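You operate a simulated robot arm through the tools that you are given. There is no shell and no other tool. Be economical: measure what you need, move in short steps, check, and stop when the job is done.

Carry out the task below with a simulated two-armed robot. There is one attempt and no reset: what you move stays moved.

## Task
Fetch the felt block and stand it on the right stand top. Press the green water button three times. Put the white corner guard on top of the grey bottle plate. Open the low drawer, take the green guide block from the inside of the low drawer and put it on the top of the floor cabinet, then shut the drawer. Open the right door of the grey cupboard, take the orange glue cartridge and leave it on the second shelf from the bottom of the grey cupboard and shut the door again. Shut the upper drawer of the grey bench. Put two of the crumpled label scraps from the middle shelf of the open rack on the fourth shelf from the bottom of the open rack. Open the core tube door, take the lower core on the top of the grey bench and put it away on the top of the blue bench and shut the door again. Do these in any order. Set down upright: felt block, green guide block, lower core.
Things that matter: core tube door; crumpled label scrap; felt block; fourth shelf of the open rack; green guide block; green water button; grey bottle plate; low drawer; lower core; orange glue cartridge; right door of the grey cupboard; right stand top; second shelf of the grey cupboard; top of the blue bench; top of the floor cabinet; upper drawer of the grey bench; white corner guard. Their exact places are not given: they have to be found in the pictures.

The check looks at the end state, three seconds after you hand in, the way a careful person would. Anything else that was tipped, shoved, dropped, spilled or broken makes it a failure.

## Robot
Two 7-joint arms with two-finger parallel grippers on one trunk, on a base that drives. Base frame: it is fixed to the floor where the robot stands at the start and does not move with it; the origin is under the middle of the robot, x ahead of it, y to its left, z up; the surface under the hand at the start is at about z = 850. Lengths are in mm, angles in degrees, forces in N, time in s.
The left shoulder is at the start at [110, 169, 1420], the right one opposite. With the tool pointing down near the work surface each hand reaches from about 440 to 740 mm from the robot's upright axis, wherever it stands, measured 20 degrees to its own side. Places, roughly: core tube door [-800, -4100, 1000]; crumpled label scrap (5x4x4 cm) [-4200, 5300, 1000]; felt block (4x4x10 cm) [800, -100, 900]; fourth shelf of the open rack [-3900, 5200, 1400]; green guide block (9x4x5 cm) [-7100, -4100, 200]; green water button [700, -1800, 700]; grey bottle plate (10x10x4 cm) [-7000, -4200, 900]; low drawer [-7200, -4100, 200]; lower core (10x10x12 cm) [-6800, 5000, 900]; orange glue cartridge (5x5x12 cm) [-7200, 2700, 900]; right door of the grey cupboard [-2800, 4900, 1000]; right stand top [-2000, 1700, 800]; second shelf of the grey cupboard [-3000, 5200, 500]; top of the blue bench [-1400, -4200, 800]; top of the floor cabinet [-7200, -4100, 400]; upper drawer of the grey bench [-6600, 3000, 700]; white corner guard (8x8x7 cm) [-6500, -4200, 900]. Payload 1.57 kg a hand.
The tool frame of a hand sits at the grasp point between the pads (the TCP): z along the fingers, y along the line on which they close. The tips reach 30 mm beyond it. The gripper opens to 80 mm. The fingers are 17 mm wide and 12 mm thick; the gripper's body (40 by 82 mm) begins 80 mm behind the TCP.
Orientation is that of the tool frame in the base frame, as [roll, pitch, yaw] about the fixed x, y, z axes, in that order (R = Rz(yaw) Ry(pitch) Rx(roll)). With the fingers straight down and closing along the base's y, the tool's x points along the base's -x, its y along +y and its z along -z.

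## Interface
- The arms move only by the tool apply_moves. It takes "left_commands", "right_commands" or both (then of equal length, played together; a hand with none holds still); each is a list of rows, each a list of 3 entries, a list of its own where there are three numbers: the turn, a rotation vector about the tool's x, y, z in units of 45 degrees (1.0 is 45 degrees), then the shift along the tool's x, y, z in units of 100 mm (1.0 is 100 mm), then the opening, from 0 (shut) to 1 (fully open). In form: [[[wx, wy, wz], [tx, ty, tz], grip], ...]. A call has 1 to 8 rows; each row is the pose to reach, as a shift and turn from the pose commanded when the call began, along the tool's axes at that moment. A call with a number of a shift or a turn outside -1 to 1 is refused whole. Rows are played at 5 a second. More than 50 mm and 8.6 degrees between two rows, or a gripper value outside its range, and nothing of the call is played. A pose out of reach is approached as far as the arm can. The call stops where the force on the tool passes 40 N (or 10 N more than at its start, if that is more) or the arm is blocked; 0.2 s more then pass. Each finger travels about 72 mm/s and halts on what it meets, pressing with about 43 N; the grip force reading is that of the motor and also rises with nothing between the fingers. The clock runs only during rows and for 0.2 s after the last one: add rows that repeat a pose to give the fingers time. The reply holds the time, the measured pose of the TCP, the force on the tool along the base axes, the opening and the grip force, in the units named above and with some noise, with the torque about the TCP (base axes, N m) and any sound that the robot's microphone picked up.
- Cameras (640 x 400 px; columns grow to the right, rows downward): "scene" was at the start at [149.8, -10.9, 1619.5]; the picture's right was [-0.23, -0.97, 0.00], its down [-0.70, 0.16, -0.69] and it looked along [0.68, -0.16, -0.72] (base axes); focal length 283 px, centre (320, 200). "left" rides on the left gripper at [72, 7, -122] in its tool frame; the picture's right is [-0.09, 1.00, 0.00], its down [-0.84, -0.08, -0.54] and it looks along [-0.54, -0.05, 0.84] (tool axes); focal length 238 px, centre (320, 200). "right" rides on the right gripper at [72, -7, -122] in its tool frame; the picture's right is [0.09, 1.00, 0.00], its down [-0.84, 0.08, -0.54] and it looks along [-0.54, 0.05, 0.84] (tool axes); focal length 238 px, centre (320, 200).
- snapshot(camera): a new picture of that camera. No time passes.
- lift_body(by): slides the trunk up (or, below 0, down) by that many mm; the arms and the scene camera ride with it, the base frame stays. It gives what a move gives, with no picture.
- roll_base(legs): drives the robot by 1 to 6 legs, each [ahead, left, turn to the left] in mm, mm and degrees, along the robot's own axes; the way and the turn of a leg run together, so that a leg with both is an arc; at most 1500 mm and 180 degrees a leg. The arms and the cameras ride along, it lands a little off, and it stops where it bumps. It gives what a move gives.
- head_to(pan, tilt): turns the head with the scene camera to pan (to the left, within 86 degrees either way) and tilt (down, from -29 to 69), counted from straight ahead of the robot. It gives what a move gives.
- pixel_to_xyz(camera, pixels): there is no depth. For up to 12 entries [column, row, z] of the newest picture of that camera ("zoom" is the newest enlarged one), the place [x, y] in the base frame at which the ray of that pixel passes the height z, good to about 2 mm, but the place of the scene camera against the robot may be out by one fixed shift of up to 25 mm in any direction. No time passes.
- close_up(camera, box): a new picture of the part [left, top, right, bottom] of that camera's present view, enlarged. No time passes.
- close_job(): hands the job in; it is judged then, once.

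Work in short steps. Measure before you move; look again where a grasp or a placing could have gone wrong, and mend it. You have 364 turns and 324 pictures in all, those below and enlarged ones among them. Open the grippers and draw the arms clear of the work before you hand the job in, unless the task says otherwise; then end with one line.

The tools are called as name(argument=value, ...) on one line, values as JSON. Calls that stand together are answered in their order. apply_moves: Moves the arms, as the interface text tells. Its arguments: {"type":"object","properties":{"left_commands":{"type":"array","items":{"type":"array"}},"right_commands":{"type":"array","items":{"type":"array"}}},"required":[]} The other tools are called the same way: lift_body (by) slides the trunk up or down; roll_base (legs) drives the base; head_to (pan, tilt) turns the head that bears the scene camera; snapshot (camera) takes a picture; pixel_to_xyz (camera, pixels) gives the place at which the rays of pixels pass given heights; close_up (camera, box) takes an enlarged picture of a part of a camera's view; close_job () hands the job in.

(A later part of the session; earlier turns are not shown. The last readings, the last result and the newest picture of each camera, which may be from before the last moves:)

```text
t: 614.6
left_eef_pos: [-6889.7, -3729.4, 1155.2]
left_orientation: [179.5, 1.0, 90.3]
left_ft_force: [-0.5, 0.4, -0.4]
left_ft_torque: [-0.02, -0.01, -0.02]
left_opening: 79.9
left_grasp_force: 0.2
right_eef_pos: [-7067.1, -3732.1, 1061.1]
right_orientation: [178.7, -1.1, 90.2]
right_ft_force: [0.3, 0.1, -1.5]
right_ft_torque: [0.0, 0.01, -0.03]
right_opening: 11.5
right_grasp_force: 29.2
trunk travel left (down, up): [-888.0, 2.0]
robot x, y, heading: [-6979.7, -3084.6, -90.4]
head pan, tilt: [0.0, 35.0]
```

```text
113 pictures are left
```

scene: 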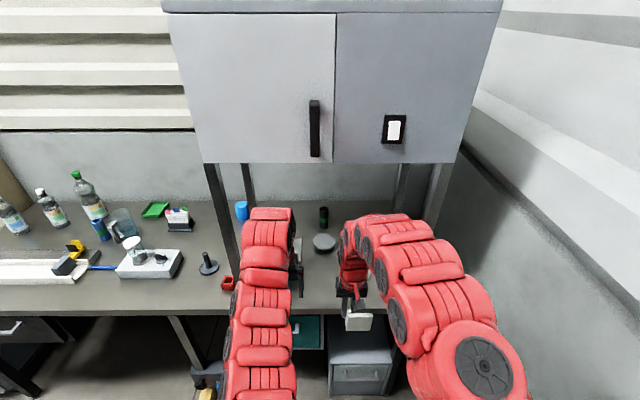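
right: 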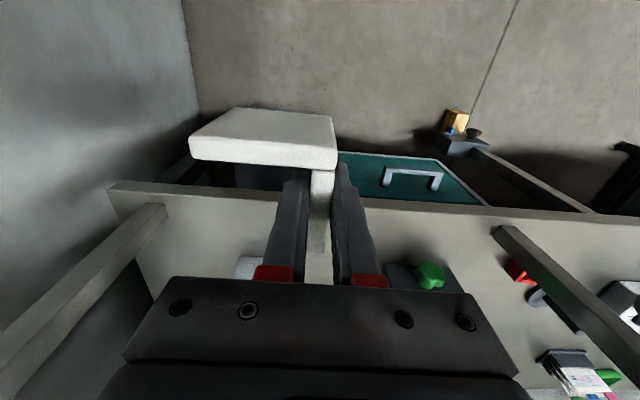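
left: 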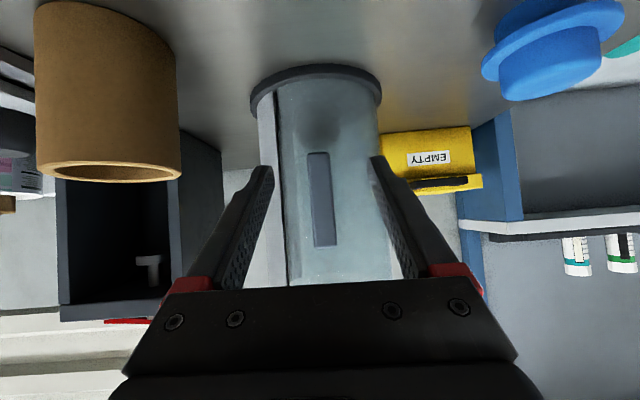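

close_up(camera="scene", box=[280, 180, 440, 320])

pixel_to_xyz(camera="scene", pixels=[[324, 244, 880], [312, 240, 880], [337, 240, 880], [324, 250, 850], [324, 163, 1250], [324, 163, 1300], [324, 163, 1350], [324, 228, 850]])

```text
2.86 times, centred on (360, 250) of scene
```

zoom: 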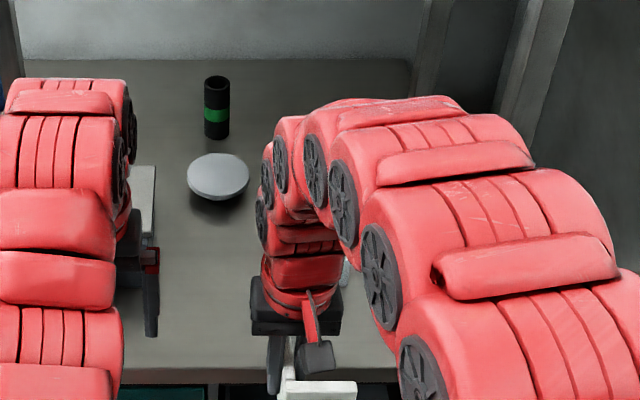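

```text
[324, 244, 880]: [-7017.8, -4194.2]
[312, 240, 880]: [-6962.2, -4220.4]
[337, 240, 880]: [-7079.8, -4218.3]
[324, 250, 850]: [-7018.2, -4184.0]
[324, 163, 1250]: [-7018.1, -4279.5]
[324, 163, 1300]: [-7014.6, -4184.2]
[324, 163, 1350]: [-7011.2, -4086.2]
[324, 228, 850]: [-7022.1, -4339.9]
```

The grey bottle plate is the round disc at ≈(-7018,-4205), z≈890. To pass under the cabinet (bottom ≈1440) I lower the trunk 250 and raise both hands relative to it.

lift_body(by=-250)

apply_moves(left_commands=[[[0, 0, 0], [0, 0, -0.45], 0.5], [[0, 0, 0], [0, 0, -0.9], 0], [[0, 0, 0], [0, 0, -1.0], 0]], right_commands=[[[0, 0, 0], [0, 0, -0.45], 0], [[0, 0, 0], [0, 0, -0.9], 0], [[0, 0, 0], [0, 0, -1.0], 0]])

apply_moves(left_commands=[[[0, 0, 0], [0, 0, -0.3], 0], [[0, 0, 0], [0, 0, -0.4], 0], [[0, 0, 0], [0, 0, -0.4], 0]], right_commands=[[[0, 0, 0], [0, 0, -0.45], 0], [[0, 0, 0], [0, 0, -0.9], 0], [[0, 0, 0], [0, 0, -1.0], 0]])

snapshot(camera="scene")

```text
t: 617.2
left_eef_pos: [-6890.0, -3730.3, 904.9]
left_orientation: [179.5, 0.9, 90.4]
left_ft_force: [-0.1, 0.0, 0.0]
left_ft_torque: [-0.01, 0.02, 0.01]
left_opening: 80.2
left_grasp_force: 0.1
right_eef_pos: [-7068.5, -3731.6, 809.9]
right_orientation: [178.6, -1.0, 90.2]
right_ft_force: [0.1, 0.2, -1.6]
right_ft_torque: [0.02, -0.02, 0.04]
right_opening: 11.4
right_grasp_force: 29.1
trunk travel left (down, up): [-638.0, 252.0]
robot x, y, heading: [-6980.4, -3085.1, -90.5]
head pan, tilt: [0.0, 35.0]
```

```text
t: 618.0
left_eef_pos: [-6891.7, -3729.0, 1005.2]
left_orientation: [179.4, 0.9, 90.3]
left_ft_force: [-0.3, -0.4, 0.0]
left_ft_torque: [0.0, -0.04, 0.03]
left_opening: 0.0
left_grasp_force: 16.5
right_eef_pos: [-7068.1, -3731.8, 820.6]
right_orientation: [178.6, -1.1, 90.2]
right_ft_force: [0.0, 0.2, -0.8]
right_ft_torque: [-0.04, -0.02, 0.03]
right_opening: 11.5
right_grasp_force: 29.0
right hand out of reach, approached as far as the arm can: row 1, 2, 3
trunk travel left (down, up): [-638.0, 252.0]
robot x, y, heading: [-6982.5, -3085.5, -90.2]
head pan, tilt: [0.0, 35.0]
```

```text
t: 618.8
left_eef_pos: [-6892.0, -3726.9, 1046.3]
left_orientation: [179.5, 0.9, 90.3]
left_ft_force: [-0.6, -0.4, 0.2]
left_ft_torque: [-0.04, 0.01, 0.02]
left_opening: 0.1
left_grasp_force: 21.2
right_eef_pos: [-7068.0, -3732.3, 822.2]
right_orientation: [178.7, -1.0, 90.2]
right_ft_force: [-1.2, 0.1, -0.4]
right_ft_torque: [-0.02, -0.01, 0.02]
right_opening: 11.2
right_grasp_force: 28.8
right hand out of reach, approached as far as the arm can: row 1, 2, 3
trunk travel left (down, up): [-638.0, 252.0]
robot x, y, heading: [-6984.4, -3082.7, -90.6]
head pan, tilt: [0.0, 35.0]
```

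```text
111 pictures are left
```

scene: 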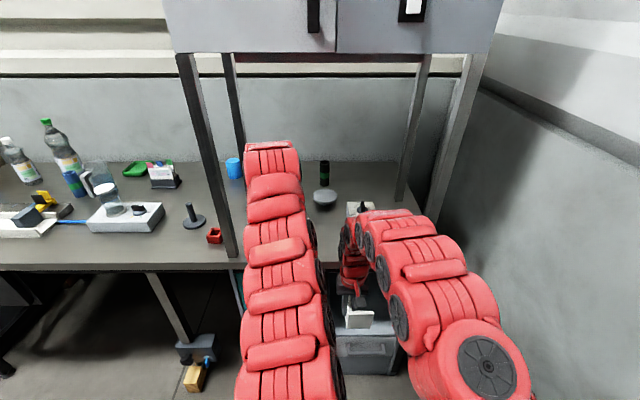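

The right hand is limited in this posture. I move it outward right and forward while raising.

apply_moves(right_commands=[[[0, 0, 0], [-0.15, -0.3, -0.2], 0], [[0, 0, 0], [-0.3, -0.6, -0.45], 0], [[0, 0, 0], [-0.45, -0.8, -0.7], 0], [[0, 0, 0], [-0.6, -1.0, -1.0], 0]])

apply_moves(right_commands=[[[0, 0, 0], [0, 0, -0.4], 0], [[0, 0, 0], [0, 0, -0.8], 0], [[0, 0, 0], [0, 0, -1.0], 0]])

```text
t: 619.8
left_eef_pos: [-6892.0, -3727.9, 1045.1]
left_orientation: [179.4, 0.9, 90.3]
left_ft_force: [-1.7, -0.2, -0.6]
left_ft_torque: [0.01, -0.03, -0.02]
left_opening: 0.1
left_grasp_force: 21.0
right_eef_pos: [-7170.4, -3794.6, 918.8]
right_orientation: [178.7, -0.9, 90.2]
right_ft_force: [-0.2, 0.2, -0.6]
right_ft_torque: [0.0, 0.0, 0.01]
right_opening: 11.2
right_grasp_force: 29.0
trunk travel left (down, up): [-638.0, 252.0]
robot x, y, heading: [-6980.9, -3085.6, -90.0]
head pan, tilt: [0.0, 35.0]
```

```text
t: 620.6
left_eef_pos: [-6891.4, -3727.7, 1044.4]
left_orientation: [179.4, 0.8, 90.3]
left_ft_force: [-0.7, -0.2, -0.2]
left_ft_torque: [-0.01, 0.01, 0.02]
left_opening: 0.0
left_grasp_force: 21.3
right_eef_pos: [-7170.6, -3795.6, 1016.8]
right_orientation: [178.7, -1.1, 90.1]
right_ft_force: [0.3, -0.2, -2.0]
right_ft_torque: [-0.02, -0.04, 0.01]
right_opening: 11.3
right_grasp_force: 29.3
trunk travel left (down, up): [-638.0, 252.0]
robot x, y, heading: [-6984.7, -3084.0, -90.5]
head pan, tilt: [0.0, 35.0]
```

apply_moves(right_commands=[[[0, 0, 0], [0, 0.35, 0], 0], [[0, 0, 0], [0, 0.7, 0], 0], [[0, 0, 0], [0, 1.0, 0], 0]])

roll_base(legs=[[0, 60, 0.4], [180, 0, 0]])

snapshot(camera="scene")

snapshot(camera="right")

```text
t: 621.4
left_eef_pos: [-6890.7, -3728.0, 1044.3]
left_orientation: [179.5, 0.9, 90.3]
left_ft_force: [0.3, -1.2, -0.6]
left_ft_torque: [0.02, 0.0, -0.03]
left_opening: 0.1
left_grasp_force: 21.1
right_eef_pos: [-7071.9, -3796.4, 1019.0]
right_orientation: [178.8, -0.9, 90.1]
right_ft_force: [0.0, 0.7, -1.2]
right_ft_torque: [-0.01, -0.04, 0.01]
right_opening: 11.2
right_grasp_force: 28.8
trunk travel left (down, up): [-638.0, 252.0]
robot x, y, heading: [-6981.2, -3086.4, -90.7]
head pan, tilt: [0.0, 35.0]
```

```text
t: 623.5
left_eef_pos: [-6828.8, -3905.6, 1044.6]
left_orientation: [179.5, 0.9, 90.6]
left_ft_force: [-0.1, -0.2, -0.5]
left_ft_torque: [0.01, 0.01, -0.01]
left_opening: 0.1
left_grasp_force: 21.0
right_eef_pos: [-7008.0, -3975.1, 1018.7]
right_orientation: [178.7, -1.1, 90.6]
right_ft_force: [0.0, 0.1, -0.9]
right_ft_torque: [-0.01, -0.01, 0.01]
right_opening: 11.4
right_grasp_force: 29.2
trunk travel left (down, up): [-638.0, 252.0]
robot x, y, heading: [-6916.8, -3265.4, -90.3]
head pan, tilt: [0.0, 35.0]
```

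```text
110 pictures are left
```

scene: 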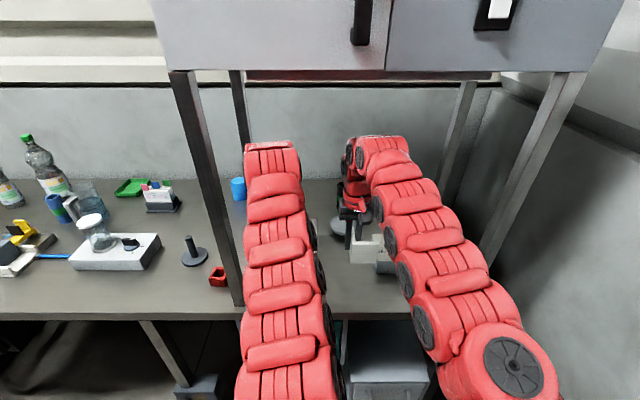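

```text
109 pictures are left
```

right: 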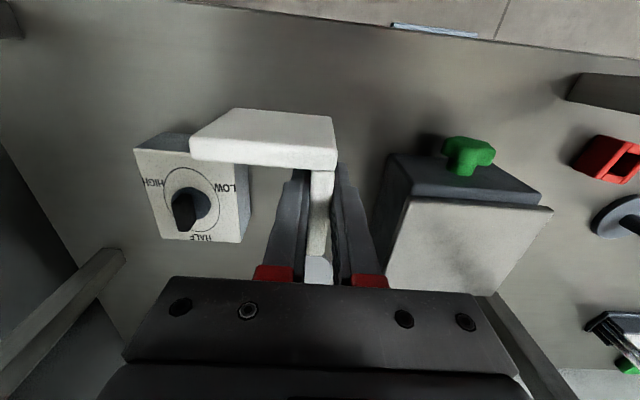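

pixel_to_xyz(camera="scene", pixels=[[238, 305, 850], [205, 180, 1150], [190, 120, 1300], [180, 75, 1400], [245, 240, 1150], [490, 260, 850]])

pixel_to_xyz(camera="right", pixels=[[192, 190, 900], [470, 150, 900], [318, 258, 885], [245, 190, 900], [150, 150, 900], [430, 200, 950]])

```text
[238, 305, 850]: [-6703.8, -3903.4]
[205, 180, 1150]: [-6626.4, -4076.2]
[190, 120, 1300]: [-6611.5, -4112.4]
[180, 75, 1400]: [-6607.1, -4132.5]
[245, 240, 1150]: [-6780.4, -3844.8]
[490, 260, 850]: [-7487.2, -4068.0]
```

```text
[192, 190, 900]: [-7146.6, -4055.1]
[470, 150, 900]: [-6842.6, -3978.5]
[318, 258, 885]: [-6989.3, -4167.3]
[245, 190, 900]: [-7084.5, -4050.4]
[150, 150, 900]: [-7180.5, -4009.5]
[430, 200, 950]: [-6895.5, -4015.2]
```

pixel_to_xyz(camera="scene", pixels=[[238, 350, 1200], [238, 380, 1250], [243, 300, 1180], [350, 235, 1000], [336, 225, 890], [336, 232, 860]])

apply_moves(left_commands=[[[0, 0, 0], [0, -0.1, 0], 0], [[0, 0, 0], [0, -0.2, 0], 0]])

```text
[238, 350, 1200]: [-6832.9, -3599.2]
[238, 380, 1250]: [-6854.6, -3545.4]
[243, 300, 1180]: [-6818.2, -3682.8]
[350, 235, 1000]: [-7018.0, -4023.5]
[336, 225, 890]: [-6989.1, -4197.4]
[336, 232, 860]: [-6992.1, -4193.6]
```

```text
t: 624.1
left_eef_pos: [-6849.3, -3907.3, 1045.4]
left_orientation: [179.5, 0.9, 90.6]
left_ft_force: [-0.5, -0.4, 0.3]
left_ft_torque: [0.04, 0.01, 0.0]
left_opening: 0.2
left_grasp_force: 21.7
right_eef_pos: [-7007.8, -3974.9, 1019.0]
right_orientation: [178.7, -0.9, 90.5]
right_ft_force: [1.1, -0.7, -0.2]
right_ft_torque: [0.0, -0.04, 0.02]
right_opening: 11.1
right_grasp_force: 28.6
trunk travel left (down, up): [-638.0, 252.0]
robot x, y, heading: [-6918.2, -3266.2, -90.1]
head pan, tilt: [0.0, 35.0]
```

roll_base(legs=[[140, 0, 0]])

snapshot(camera="right")

snapshot(camera="scene")

```text
t: 625.4
left_eef_pos: [-6848.9, -4045.9, 1045.0]
left_orientation: [179.5, 0.9, 90.6]
left_ft_force: [-0.7, 0.4, 0.3]
left_ft_torque: [0.02, -0.01, 0.03]
left_opening: 0.0
left_grasp_force: 21.0
right_eef_pos: [-7008.2, -4114.7, 1019.4]
right_orientation: [178.8, -0.9, 90.5]
right_ft_force: [-0.2, -0.4, -1.8]
right_ft_torque: [-0.01, -0.01, -0.02]
right_opening: 11.7
right_grasp_force: 28.8
trunk travel left (down, up): [-638.0, 252.0]
robot x, y, heading: [-6921.5, -3403.4, -90.3]
head pan, tilt: [0.0, 35.0]
```

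```text
108 pictures are left
```

right: 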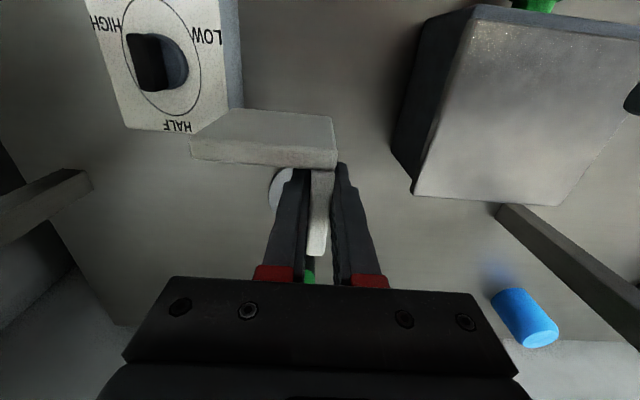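

```text
107 pictures are left
```

scene: 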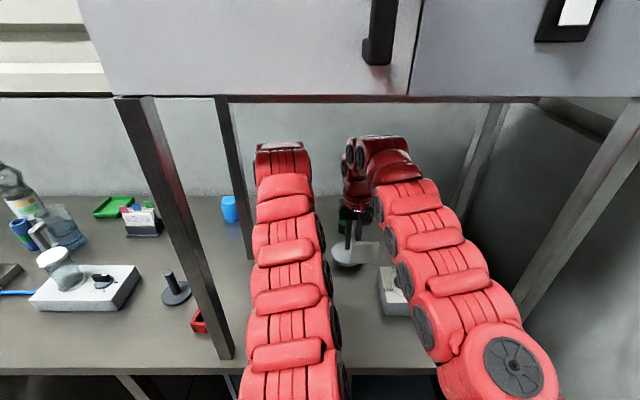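

pixel_to_xyz(camera="right", pixels=[[269, 192, 885], [285, 168, 885], [269, 192, 875], [245, 30, 900], [245, 110, 880]])

close_up(camera="scene", box=[300, 190, 440, 310])

```text
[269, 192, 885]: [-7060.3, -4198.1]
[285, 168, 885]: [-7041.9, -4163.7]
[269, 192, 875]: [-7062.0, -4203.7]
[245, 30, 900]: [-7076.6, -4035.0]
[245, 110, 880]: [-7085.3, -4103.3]
```

```text
3.33 times, centred on (370, 250) of scene
```

zoom: 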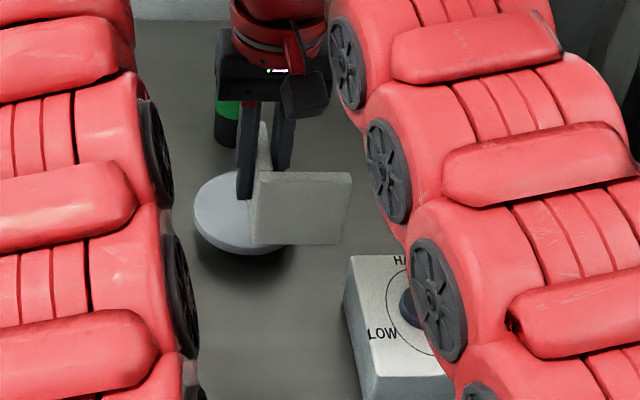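

pixel_to_xyz(camera="scene", pixels=[[332, 250, 885], [345, 265, 880], [346, 238, 885], [371, 250, 885]])

```text
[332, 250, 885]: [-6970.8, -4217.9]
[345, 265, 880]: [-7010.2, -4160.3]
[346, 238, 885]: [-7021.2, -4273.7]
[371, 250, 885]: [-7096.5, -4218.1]
```

Disc centre ≈(-7013,-4205), r≈50. Target TCP (-6982,-4203): shift +26 in x and advance 88.

apply_moves(right_commands=[[[0, 0, 0], [0, 0.13, 0], 0], [[0, 0, 0], [0, 0.26, 0], 0]])

roll_base(legs=[[88, 0, 0]])

snapshot(camera="right")

close_up(camera="scene", box=[280, 190, 440, 330])

```text
t: 626.0
left_eef_pos: [-6849.0, -4046.5, 1045.3]
left_orientation: [179.5, 0.8, 90.6]
left_ft_force: [-0.5, -0.9, -0.5]
left_ft_torque: [0.0, 0.0, 0.01]
left_opening: 0.0
left_grasp_force: 21.5
right_eef_pos: [-6981.8, -4113.6, 1019.2]
right_orientation: [178.9, -1.0, 90.5]
right_ft_force: [-0.6, -0.4, -2.2]
right_ft_torque: [0.0, 0.0, 0.01]
right_opening: 11.8
right_grasp_force: 29.2
trunk travel left (down, up): [-638.0, 252.0]
robot x, y, heading: [-6923.4, -3402.2, -90.1]
head pan, tilt: [0.0, 35.0]
```

```text
t: 627.1
left_eef_pos: [-6849.0, -4133.7, 1044.1]
left_orientation: [179.5, 1.0, 90.7]
left_ft_force: [-0.2, -0.2, 0.4]
left_ft_torque: [0.01, 0.0, 0.02]
left_opening: 0.0
left_grasp_force: 21.2
right_eef_pos: [-6982.0, -4200.6, 1019.6]
right_orientation: [178.8, -1.0, 90.5]
right_ft_force: [0.3, 0.6, -1.1]
right_ft_torque: [0.03, -0.06, 0.0]
right_opening: 11.6
right_grasp_force: 29.5
trunk travel left (down, up): [-638.0, 252.0]
robot x, y, heading: [-6919.4, -3489.0, -90.0]
head pan, tilt: [0.0, 35.0]
```

```text
105 pictures are left
```

right: 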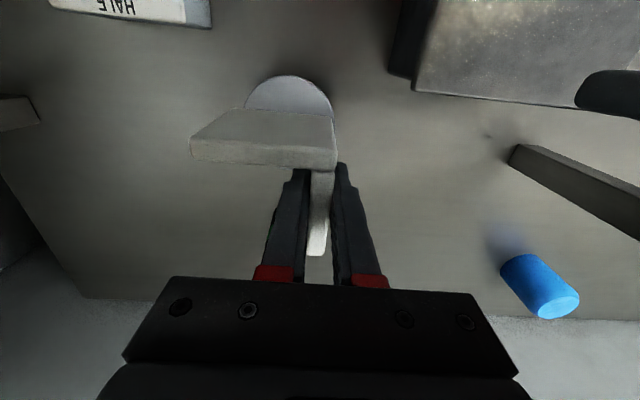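

```text
2.86 times, centred on (360, 260) of scene
```

zoom: 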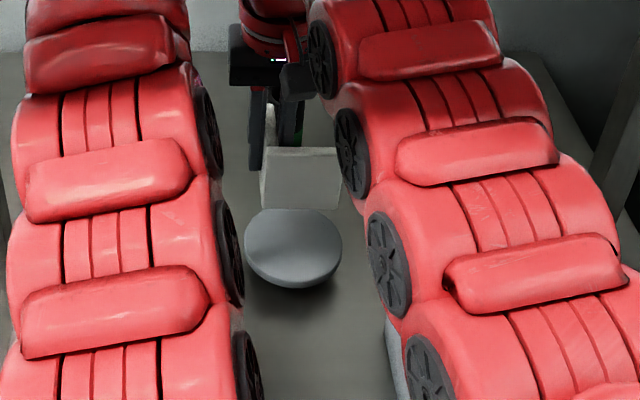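

pixel_to_xyz(camera="right", pixels=[[289, 75, 885], [246, 105, 885], [333, 110, 885], [289, 75, 890], [289, 75, 880]])

```text
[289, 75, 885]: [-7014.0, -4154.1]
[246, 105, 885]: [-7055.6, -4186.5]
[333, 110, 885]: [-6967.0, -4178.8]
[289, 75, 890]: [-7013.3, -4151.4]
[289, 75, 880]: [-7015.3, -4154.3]
```

Disc centre (-7012,-4204); the guard is centred over it. Descend 70 mm, then fine steps to contact.

apply_moves(right_commands=[[[0, 0, 0], [0, 0, 0.3], 0], [[0, 0, 0], [0, 0, 0.55], 0], [[0, 0, 0], [0, 0, 0.7], 0]])

apply_moves(right_commands=[[[0, 0, 0], [0, 0, 0.05], 0], [[0, 0, 0], [0, 0, 0.08], 0], [[0, 0, 0], [0, 0, 0.11], 0], [[0, 0, 0], [0, 0, 0.14], 0]])

snapshot(camera="right")

close_up(camera="scene", box=[280, 190, 440, 330])

```text
t: 627.9
left_eef_pos: [-6850.0, -4132.5, 1045.2]
left_orientation: [179.5, 0.8, 90.5]
left_ft_force: [-0.1, 0.5, 0.6]
left_ft_torque: [0.01, -0.01, -0.02]
left_opening: 0.0
left_grasp_force: 21.8
right_eef_pos: [-6981.3, -4199.9, 948.8]
right_orientation: [178.7, -0.9, 90.5]
right_ft_force: [-0.1, 0.7, -1.4]
right_ft_torque: [0.0, -0.02, -0.04]
right_opening: 11.3
right_grasp_force: 29.0
trunk travel left (down, up): [-638.0, 252.0]
robot x, y, heading: [-6919.7, -3489.3, -90.1]
head pan, tilt: [0.0, 35.0]
```

```text
t: 628.9
left_eef_pos: [-6848.3, -4132.1, 1046.6]
left_orientation: [179.6, 1.0, 90.6]
left_ft_force: [-0.8, -0.7, 0.5]
left_ft_torque: [-0.01, -0.02, 0.0]
left_opening: 0.0
left_grasp_force: 21.6
right_eef_pos: [-6979.3, -4200.0, 938.7]
right_orientation: [178.8, -0.8, 90.5]
right_ft_force: [-0.8, -1.3, 16.0]
right_ft_torque: [0.13, 0.96, 0.01]
right_opening: 11.5
right_grasp_force: 29.2
trunk travel left (down, up): [-638.0, 252.0]
robot x, y, heading: [-6923.3, -3491.6, -90.3]
head pan, tilt: [0.0, 35.0]
```

```text
103 pictures are left
```

right: 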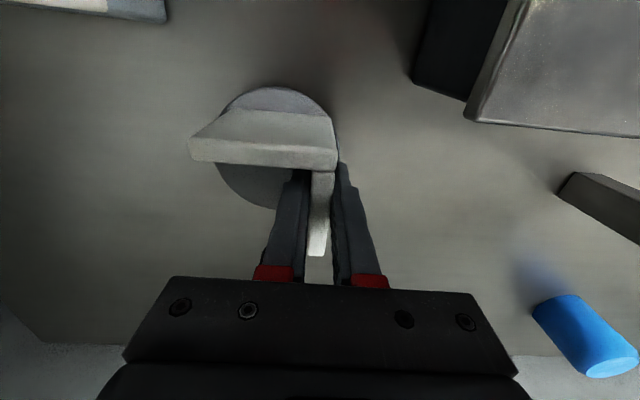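

```text
2.86 times, centred on (360, 260) of scene
```

zoom: 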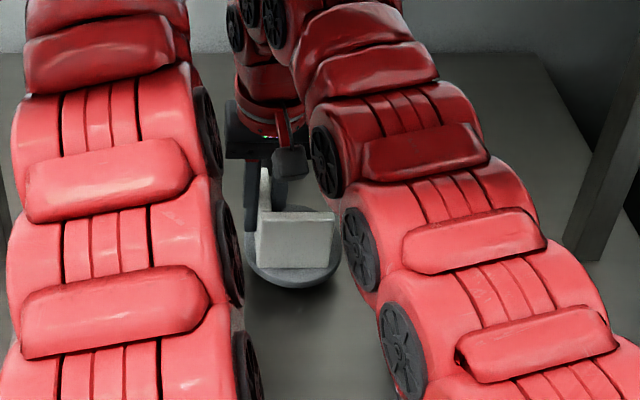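

Seated within the disc. Release and rise.

apply_moves(right_commands=[[[0, 0, 0], [0, 0, -0.02], 0.25], [[0, 0, 0], [0, 0, -0.02], 0.45], [[0, 0, 0], [0, 0, -0.02], 0.5], [[0, 0, 0], [0, 0, -0.3], 0.5], [[0, 0, 0], [0, 0, -0.6], 0.5], [[0, 0, 0], [0, 0, -0.9], 0.5]])

snapshot(camera="right")

close_up(camera="scene", box=[280, 190, 440, 330])

```text
t: 630.3
left_eef_pos: [-6847.6, -4133.0, 1045.2]
left_orientation: [179.4, 0.8, 90.6]
left_ft_force: [0.1, -0.2, -0.8]
left_ft_torque: [-0.01, -0.04, 0.0]
left_opening: 0.2
left_grasp_force: 21.4
right_eef_pos: [-6981.7, -4201.8, 1024.9]
right_orientation: [178.7, -1.0, 90.5]
right_ft_force: [0.3, -0.5, -0.2]
right_ft_torque: [-0.01, 0.03, 0.01]
right_opening: 40.2
right_grasp_force: 0.1
trunk travel left (down, up): [-638.0, 252.0]
robot x, y, heading: [-6922.6, -3488.4, -90.1]
head pan, tilt: [0.0, 35.0]
```

```text
101 pictures are left
```

right: 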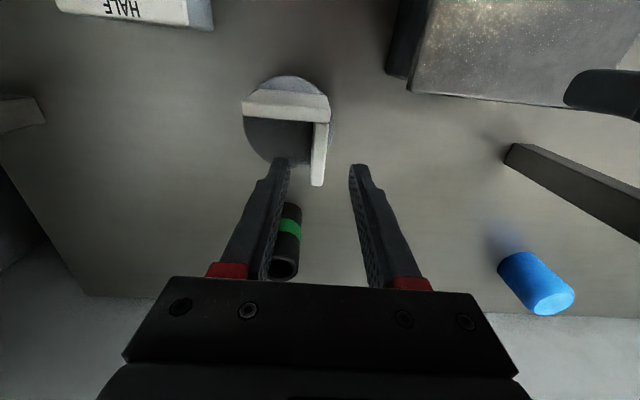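

```text
2.86 times, centred on (360, 260) of scene
```

zoom: 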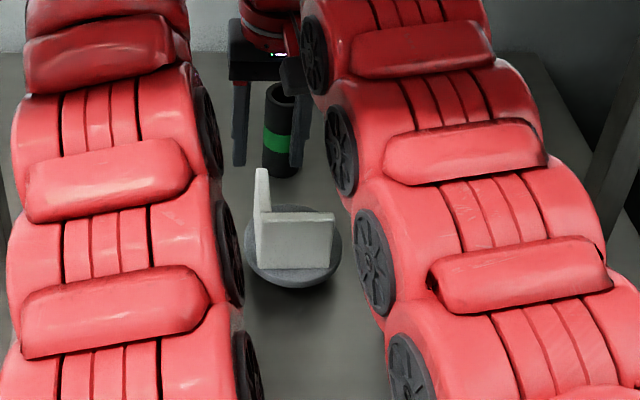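

Guard stands on the plate. I back straight out to y≈-3080 and inspect the floor cabinet.

roll_base(legs=[[-420, 0, 0]])

head_to(pan=-10, tilt=45)

snapshot(camera="scene")

```text
t: 632.9
left_eef_pos: [-6845.8, -3715.7, 1045.3]
left_orientation: [179.6, 0.9, 90.9]
left_ft_force: [0.4, -0.1, -0.4]
left_ft_torque: [-0.03, -0.03, 0.02]
left_opening: 0.2
left_grasp_force: 20.8
right_eef_pos: [-6979.1, -3784.6, 1024.7]
right_orientation: [178.7, -0.9, 90.8]
right_ft_force: [0.4, 0.8, 0.2]
right_ft_torque: [-0.02, 0.01, -0.02]
right_opening: 39.8
right_grasp_force: 0.1
trunk travel left (down, up): [-638.0, 252.0]
robot x, y, heading: [-6926.6, -3071.7, -89.7]
head pan, tilt: [0.0, 35.0]
```

```text
t: 633.6
left_eef_pos: [-6846.0, -3714.9, 1044.7]
left_orientation: [179.5, 0.9, 90.9]
left_ft_force: [-0.2, -0.1, 0.3]
left_ft_torque: [0.04, 0.01, -0.03]
left_opening: 0.0
left_grasp_force: 21.2
right_eef_pos: [-6978.6, -3784.6, 1025.1]
right_orientation: [178.7, -1.1, 90.8]
right_ft_force: [-0.2, 0.0, 0.6]
right_ft_torque: [0.0, 0.02, -0.02]
right_opening: 40.3
right_grasp_force: 0.1
trunk travel left (down, up): [-638.0, 252.0]
robot x, y, heading: [-6923.2, -3073.8, -89.9]
head pan, tilt: [-10.0, 45.0]
```

```text
99 pictures are left
```

scene: 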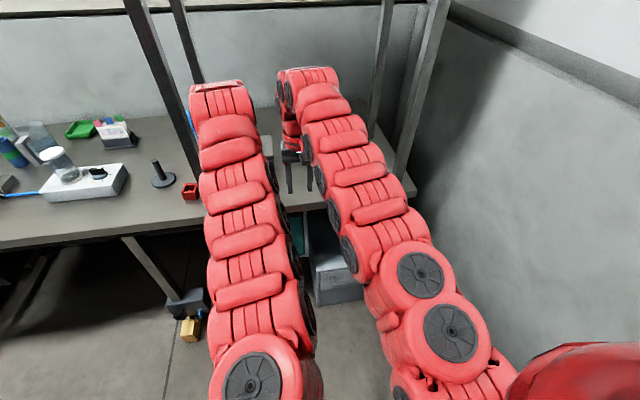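

I lower the trunk 400 to get a lower, frontal view of the cabinet.

roll_base(legs=[[-60, 0, 0], [0, -60, 0]])

lift_body(by=-400)

head_to(pan=-12, tilt=35)

snapshot(camera="scene")

snapshot(camera="right")

```text
t: 635.2
left_eef_pos: [-6904.8, -3654.9, 1046.0]
left_orientation: [179.4, 0.9, 90.8]
left_ft_force: [-0.3, -0.2, -0.1]
left_ft_torque: [-0.04, -0.05, 0.02]
left_opening: 0.0
left_grasp_force: 21.4
right_eef_pos: [-7038.5, -3724.3, 1026.0]
right_orientation: [178.7, -0.8, 90.6]
right_ft_force: [-0.3, 0.0, 0.2]
right_ft_torque: [-0.04, 0.0, 0.04]
right_opening: 40.2
right_grasp_force: 0.0
trunk travel left (down, up): [-638.0, 252.0]
robot x, y, heading: [-6981.1, -3014.4, -89.8]
head pan, tilt: [-10.0, 45.0]
```

```text
t: 639.0
left_eef_pos: [-6906.8, -3656.4, 643.2]
left_orientation: [179.4, 0.9, 90.9]
left_ft_force: [-0.3, 0.8, -0.2]
left_ft_torque: [0.0, -0.01, 0.01]
left_opening: 0.1
left_grasp_force: 21.3
right_eef_pos: [-7038.2, -3724.7, 625.7]
right_orientation: [178.7, -1.0, 90.7]
right_ft_force: [0.1, 0.6, 0.4]
right_ft_torque: [-0.02, 0.03, 0.0]
right_opening: 39.9
right_grasp_force: 0.1
trunk travel left (down, up): [-238.0, 652.0]
robot x, y, heading: [-6982.1, -3010.4, -89.7]
head pan, tilt: [-10.0, 45.0]
```

```text
t: 639.7
left_eef_pos: [-6905.8, -3655.2, 645.2]
left_orientation: [179.3, 1.0, 90.9]
left_ft_force: [-0.5, -0.5, -0.5]
left_ft_torque: [0.01, 0.01, 0.01]
left_opening: 0.0
left_grasp_force: 21.5
right_eef_pos: [-7039.4, -3723.8, 626.1]
right_orientation: [178.7, -1.1, 90.7]
right_ft_force: [0.2, 0.0, 0.2]
right_ft_torque: [0.01, 0.0, 0.02]
right_opening: 40.1
right_grasp_force: 0.1
trunk travel left (down, up): [-238.0, 652.0]
robot x, y, heading: [-6984.3, -3015.9, -90.2]
head pan, tilt: [-12.0, 35.0]
```

```text
98 pictures are left
```

scene: 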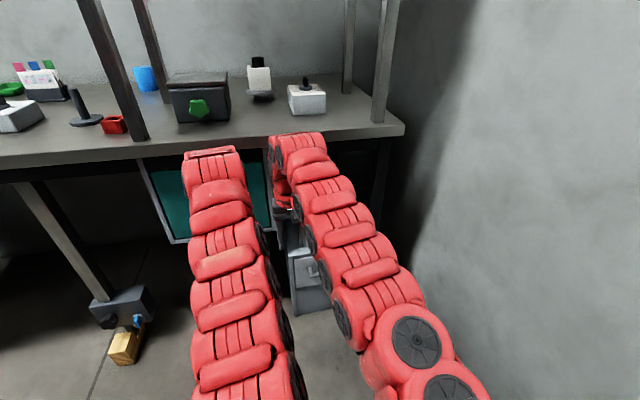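

```text
97 pictures are left
```

right: 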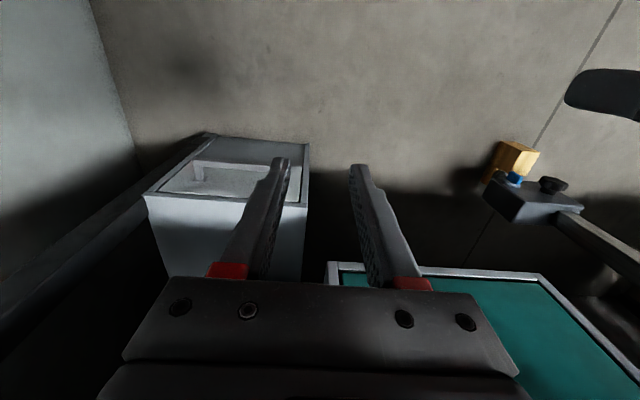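

apply_moves(left_commands=[[[0, 0, 0], [0, 0.4, 0], 0], [[0, 0, 0], [0, 0.8, 0], 0], [[0, 0, 0], [0.1, 1.0, 0], 0]], right_commands=[[[0, 0, 0], [0.2, -0.4, 0], 0.5], [[0, 0, 0], [0.4, -0.7, 0], 0.5], [[0, 0, 0], [0.6, -1.0, 0], 0.5]])

apply_moves(left_commands=[[[0, 0, 0], [0, 0.4, 0], 0], [[0, 0, 0], [0, 0.8, 0], 0], [[0, 0, 0], [0.1, 1.0, 0], 0]], right_commands=[[[0, 0, 0], [0.2, -0.4, 0], 0.5], [[0, 0, 0], [0.4, -0.7, 0], 0.5], [[0, 0, 0], [0.6, -1.0, 0], 0.5]])

head_to(pan=-12, tilt=40)

snapshot(camera="scene")

```text
t: 640.5
left_eef_pos: [-6805.0, -3642.6, 646.4]
left_orientation: [179.5, 1.0, 90.9]
left_ft_force: [-0.1, 0.5, 0.1]
left_ft_torque: [0.0, 0.03, 0.01]
left_opening: 0.0
left_grasp_force: 21.3
right_eef_pos: [-7137.6, -3664.3, 623.7]
right_orientation: [178.7, -1.0, 91.0]
right_ft_force: [0.1, -0.7, 0.3]
right_ft_torque: [-0.01, 0.0, 0.0]
right_opening: 40.2
right_grasp_force: 0.0
trunk travel left (down, up): [-238.0, 652.0]
robot x, y, heading: [-6986.0, -3015.7, -89.8]
head pan, tilt: [-12.0, 35.0]
```

```text
t: 641.3
left_eef_pos: [-6706.7, -3632.2, 646.3]
left_orientation: [179.5, 0.9, 91.0]
left_ft_force: [-0.5, -0.1, 0.4]
left_ft_torque: [0.02, -0.02, 0.0]
left_opening: 0.1
left_grasp_force: 21.3
right_eef_pos: [-7187.9, -3639.4, 623.9]
right_orientation: [178.6, -1.0, 90.6]
right_ft_force: [0.2, 0.1, -1.3]
right_ft_torque: [-0.02, -0.01, 0.01]
right_opening: 39.8
right_grasp_force: 0.1
right hand out of reach, approached as far as the arm can: row 2, 3
trunk travel left (down, up): [-238.0, 652.0]
robot x, y, heading: [-6982.7, -3014.6, -90.1]
head pan, tilt: [-12.0, 35.0]
```

```text
t: 642.0
left_eef_pos: [-6705.2, -3633.2, 646.0]
left_orientation: [179.5, 0.9, 91.0]
left_ft_force: [0.1, 0.0, 0.7]
left_ft_torque: [0.0, 0.0, -0.01]
left_opening: 0.0
left_grasp_force: 21.8
right_eef_pos: [-7188.7, -3639.7, 623.8]
right_orientation: [178.7, -1.0, 90.6]
right_ft_force: [-0.6, 0.7, -0.1]
right_ft_torque: [0.0, -0.01, 0.02]
right_opening: 39.9
right_grasp_force: 0.0
trunk travel left (down, up): [-238.0, 652.0]
robot x, y, heading: [-6982.4, -3013.9, -89.9]
head pan, tilt: [-12.0, 40.0]
```

```text
96 pictures are left
```

scene: 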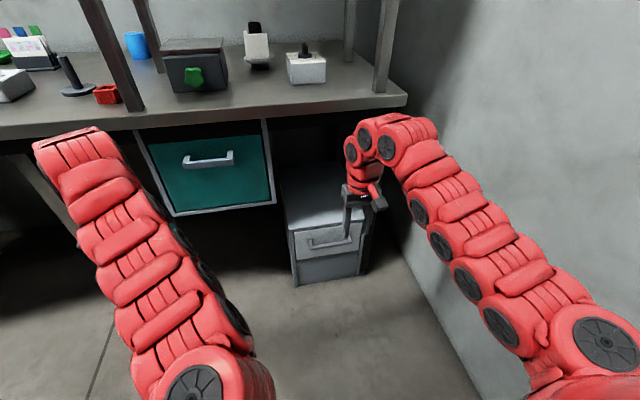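

pixel_to_xyz(camera="scene", pixels=[[296, 286, 0], [361, 275, 0], [290, 229, 400], [366, 222, 400], [310, 247, 250], [348, 241, 250], [330, 246, 250], [283, 185, 400], [200, 160, 700]])

close_up(camera="scene", box=[260, 140, 400, 300])

```text
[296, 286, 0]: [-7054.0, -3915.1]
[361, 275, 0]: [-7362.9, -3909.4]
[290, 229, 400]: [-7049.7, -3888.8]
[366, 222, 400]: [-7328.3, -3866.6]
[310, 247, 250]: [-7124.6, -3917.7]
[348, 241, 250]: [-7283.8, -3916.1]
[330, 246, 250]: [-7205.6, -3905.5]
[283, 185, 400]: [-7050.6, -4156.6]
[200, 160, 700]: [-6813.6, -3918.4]
```

```text
2.50 times, centred on (330, 220) of scene
```

zoom: 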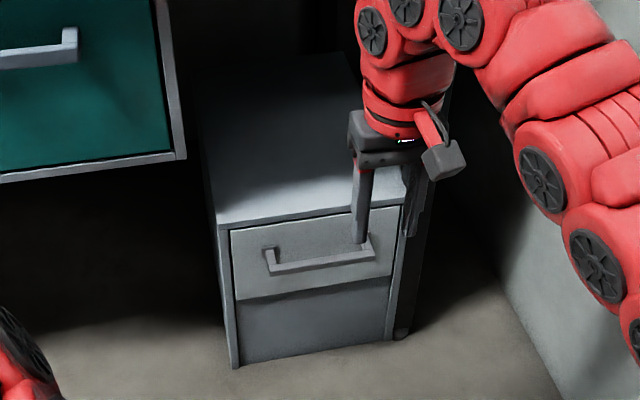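

Floor cabinet: x -7055…-7345, front y≈-3905, top ≈390; its drawer handle bar near z≈280. I look with the right camera for accuracy.

roll_base(legs=[[130, 0, 0]])

snapshot(camera="right")

```text
t: 643.3
left_eef_pos: [-6706.3, -3762.8, 646.1]
left_orientation: [179.3, 0.8, 90.9]
left_ft_force: [0.7, 0.7, -0.3]
left_ft_torque: [0.02, 0.01, -0.02]
left_opening: 0.0
left_grasp_force: 21.2
right_eef_pos: [-7188.0, -3770.6, 623.1]
right_orientation: [178.7, -1.1, 90.8]
right_ft_force: [-0.7, -0.2, 0.0]
right_ft_torque: [0.06, 0.03, -0.02]
right_opening: 40.0
right_grasp_force: 0.0
trunk travel left (down, up): [-238.0, 652.0]
robot x, y, heading: [-6983.6, -3143.3, -89.6]
head pan, tilt: [-12.0, 40.0]
```

```text
94 pictures are left
```

right: 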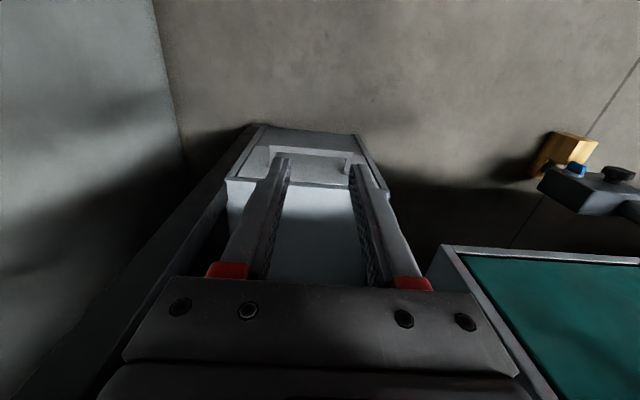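

close_up(camera="right", box=[210, 110, 410, 230])

pixel_to_xyz(camera="right", pixels=[[228, 180, 390], [385, 190, 390], [310, 186, 390], [310, 152, 250], [310, 152, 280], [310, 152, 310], [310, 130, 0]])

```text
3.20 times, centred on (310, 170) of right
```

zoom: 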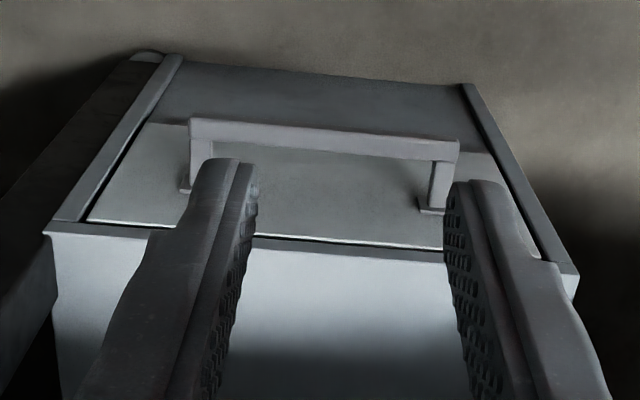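

```text
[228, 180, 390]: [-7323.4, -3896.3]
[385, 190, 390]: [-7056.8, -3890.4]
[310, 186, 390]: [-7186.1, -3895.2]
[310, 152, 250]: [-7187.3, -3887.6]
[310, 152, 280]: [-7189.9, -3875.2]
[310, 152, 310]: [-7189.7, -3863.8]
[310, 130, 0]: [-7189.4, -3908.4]
```

Handle bar ≈ y -3862, z≈305; drawer face ≈-3898. I lower the trunk 170 with closed fingers and re-measure from closer.

lift_body(by=-170)

apply_moves(right_commands=[[[0, 0, 0], [0, 0, 0], 0.3], [[0, 0, 0], [0, 0, 0], 0], [[0, 0, 0], [0, 0, 0], 0]])

snapshot(camera="right")

```text
t: 645.2
left_eef_pos: [-6705.8, -3762.5, 476.0]
left_orientation: [179.5, 0.9, 90.9]
left_ft_force: [-0.2, 0.5, -0.5]
left_ft_torque: [-0.02, 0.02, 0.03]
left_opening: 0.0
left_grasp_force: 21.6
right_eef_pos: [-7187.0, -3770.9, 454.3]
right_orientation: [178.7, -0.9, 90.9]
right_ft_force: [0.1, -1.2, -0.3]
right_ft_torque: [-0.01, -0.01, 0.0]
right_opening: 40.0
right_grasp_force: 0.1
trunk travel left (down, up): [-68.0, 822.0]
robot x, y, heading: [-6984.8, -3142.0, -89.8]
head pan, tilt: [-12.0, 40.0]
```

```text
t: 646.0
left_eef_pos: [-6705.5, -3764.4, 476.7]
left_orientation: [179.4, 0.9, 90.8]
left_ft_force: [0.3, 0.9, 0.2]
left_ft_torque: [0.03, 0.0, 0.03]
left_opening: 0.0
left_grasp_force: 21.3
right_eef_pos: [-7188.6, -3770.7, 453.0]
right_orientation: [178.7, -1.0, 90.8]
right_ft_force: [-0.4, -0.3, -0.7]
right_ft_torque: [0.0, -0.01, -0.02]
right_opening: 0.2
right_grasp_force: 21.5
trunk travel left (down, up): [-68.0, 822.0]
robot x, y, heading: [-6984.3, -3142.2, -89.5]
head pan, tilt: [-12.0, 40.0]
```

```text
92 pictures are left
```

right: 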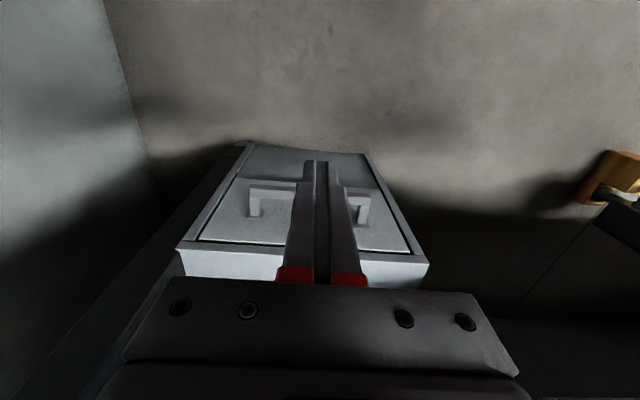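

close_up(camera="right", box=[180, 130, 420, 280])

pixel_to_xyz(camera="right", pixels=[[272, 184, 290], [272, 184, 305], [272, 184, 320], [230, 252, 390], [230, 242, 390], [178, 248, 390], [427, 258, 390], [255, 214, 305]])

```text
2.67 times, centred on (300, 205) of right
```

zoom: 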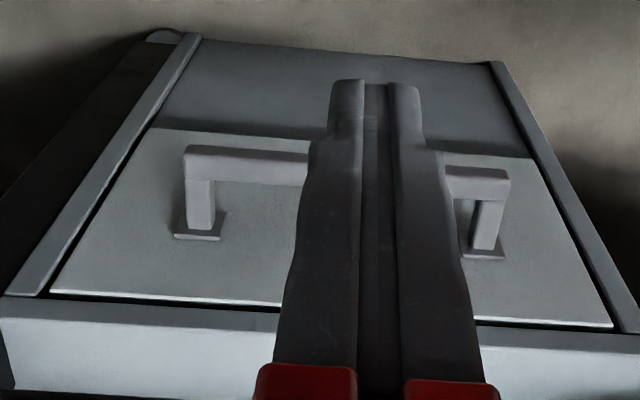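

```text
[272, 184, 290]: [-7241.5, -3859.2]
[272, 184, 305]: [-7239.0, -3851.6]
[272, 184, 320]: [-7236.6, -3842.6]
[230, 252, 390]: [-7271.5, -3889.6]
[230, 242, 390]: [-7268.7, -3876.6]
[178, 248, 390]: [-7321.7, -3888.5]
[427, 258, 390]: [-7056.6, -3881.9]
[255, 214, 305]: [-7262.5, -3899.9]
```

Bar ≈(y -3847, z≈318), face ≈-3890. I advance 101 mm, then lower behind the bar in stages.

roll_base(legs=[[101, 0, 0]])

apply_moves(right_commands=[[[0, 0, 0], [0, 0, 0.3], 0], [[0, 0, 0], [0, 0, 0.6], 0], [[0, 0, 0], [0, 0, 0.75], 0]])

snapshot(camera="right")

```text
t: 647.3
left_eef_pos: [-6705.2, -3859.1, 475.5]
left_orientation: [179.6, 0.2, 91.2]
left_ft_force: [-0.8, -0.2, -0.1]
left_ft_torque: [0.03, -0.03, 0.02]
left_opening: 0.1
left_grasp_force: 21.1
right_eef_pos: [-7186.6, -3872.7, 453.9]
right_orientation: [178.6, -0.9, 90.8]
right_ft_force: [0.7, -0.8, 0.0]
right_ft_torque: [0.02, 0.01, 0.01]
right_opening: 0.0
right_grasp_force: 21.2
trunk travel left (down, up): [-68.0, 822.0]
robot x, y, heading: [-6979.7, -3248.0, -89.8]
head pan, tilt: [-12.0, 40.0]
stopped in leg 1: the robot was blocked; the commanded pose is now the measured one
```

```text
t: 648.1
left_eef_pos: [-6702.9, -3861.0, 474.1]
left_orientation: [179.6, 0.2, 91.5]
left_ft_force: [-0.1, 0.3, 0.3]
left_ft_torque: [0.0, -0.01, 0.02]
left_opening: 0.0
left_grasp_force: 22.0
right_eef_pos: [-7225.9, -3883.3, 382.9]
right_orientation: [178.0, -0.4, 90.2]
right_ft_force: [0.1, -1.2, -0.9]
right_ft_torque: [0.03, 0.01, -0.03]
right_opening: 0.0
right_grasp_force: 21.5
right hand out of reach, approached as far as the arm can: row 1, 2, 3
trunk travel left (down, up): [-68.0, 822.0]
robot x, y, heading: [-6977.0, -3243.3, -89.8]
head pan, tilt: [-12.0, 40.0]
```

```text
90 pictures are left
```

right: 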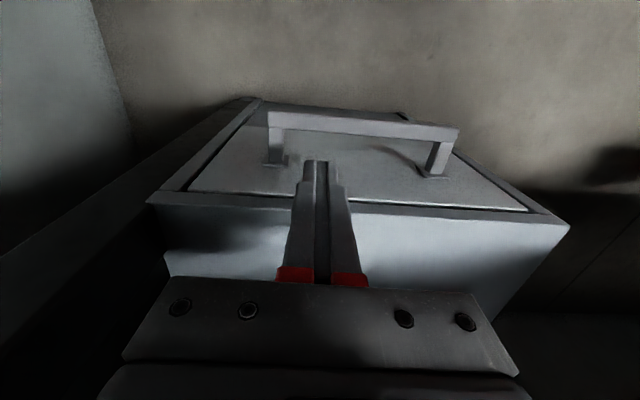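

The left hand is what blocked (near the bench leg). I pull the left hand back, and bring the right to y≈-3872.

apply_moves(left_commands=[[[0, 0, 0], [0.3, -0.1, 0], 0], [[0, 0, 0], [0.6, -0.2, 0], 0], [[0, 0, 0], [0.9, -0.3, 0], 0]], right_commands=[[[0, 0, 0], [0.05, 0, 0], 0], [[0, 0, 0], [0.1, 0, 0], 0], [[0, 0, 0], [0.1, 0, 0], 0]])

snapshot(camera="right")

snapshot(camera="scene")

```text
t: 648.9
left_eef_pos: [-6708.0, -3857.3, 488.7]
left_orientation: [179.4, 0.0, 91.1]
left_ft_force: [0.0, 0.5, 0.4]
left_ft_torque: [0.0, 0.02, 0.01]
left_opening: 0.1
left_grasp_force: 21.2
left hand out of reach, approached as far as the arm can: row 1, 2, 3
right_eef_pos: [-7228.4, -3879.0, 384.6]
right_orientation: [178.7, -1.1, 90.8]
right_ft_force: [-0.1, 0.3, 0.5]
right_ft_torque: [0.01, -0.02, 0.01]
right_opening: 0.4
right_grasp_force: 20.7
right hand out of reach, approached as far as the arm can: row 2, 3
trunk travel left (down, up): [-68.0, 822.0]
robot x, y, heading: [-6978.8, -3246.9, -89.7]
head pan, tilt: [-12.0, 40.0]
```

```text
89 pictures are left
```

right: 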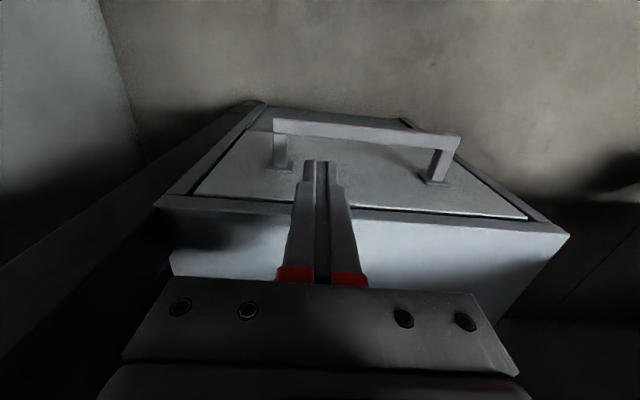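

```text
88 pictures are left
```

scene: 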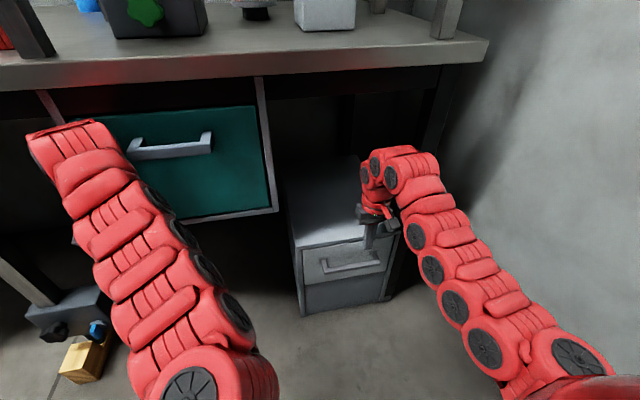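

The left wrist touches the teal drawer front. I lower the left hand and pull it back together.

apply_moves(left_commands=[[[0, 0, 0], [0.2, 0.1, 0.4], 0], [[0, 0, 0], [0.4, 0.2, 0.8], 0], [[0, 0, 0], [0.7, 0.3, 1.0], 0], [[0, 0, 0], [1.0, 0.4, 1.0], 0]])

close_up(camera="right", box=[240, 100, 480, 240])

```text
t: 649.9
left_eef_pos: [-6707.4, -3855.6, 489.8]
left_orientation: [179.4, 0.1, 91.2]
left_ft_force: [0.5, 0.2, -0.4]
left_ft_torque: [0.02, -0.02, 0.01]
left_opening: 0.0
left_grasp_force: 21.2
left hand out of reach, approached as far as the arm can: row 1, 2, 3, 4
right_eef_pos: [-7228.7, -3878.8, 385.4]
right_orientation: [178.7, -1.1, 90.7]
right_ft_force: [-0.4, -0.1, -0.1]
right_ft_torque: [0.01, 0.02, 0.01]
right_opening: 0.0
right_grasp_force: 21.6
trunk travel left (down, up): [-68.0, 822.0]
robot x, y, heading: [-6980.2, -3248.0, -89.9]
head pan, tilt: [-12.0, 40.0]
```

```text
2.67 times, centred on (360, 170) of right
```

zoom: 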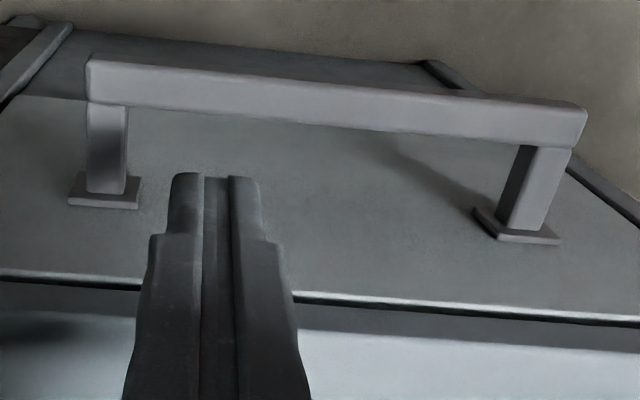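

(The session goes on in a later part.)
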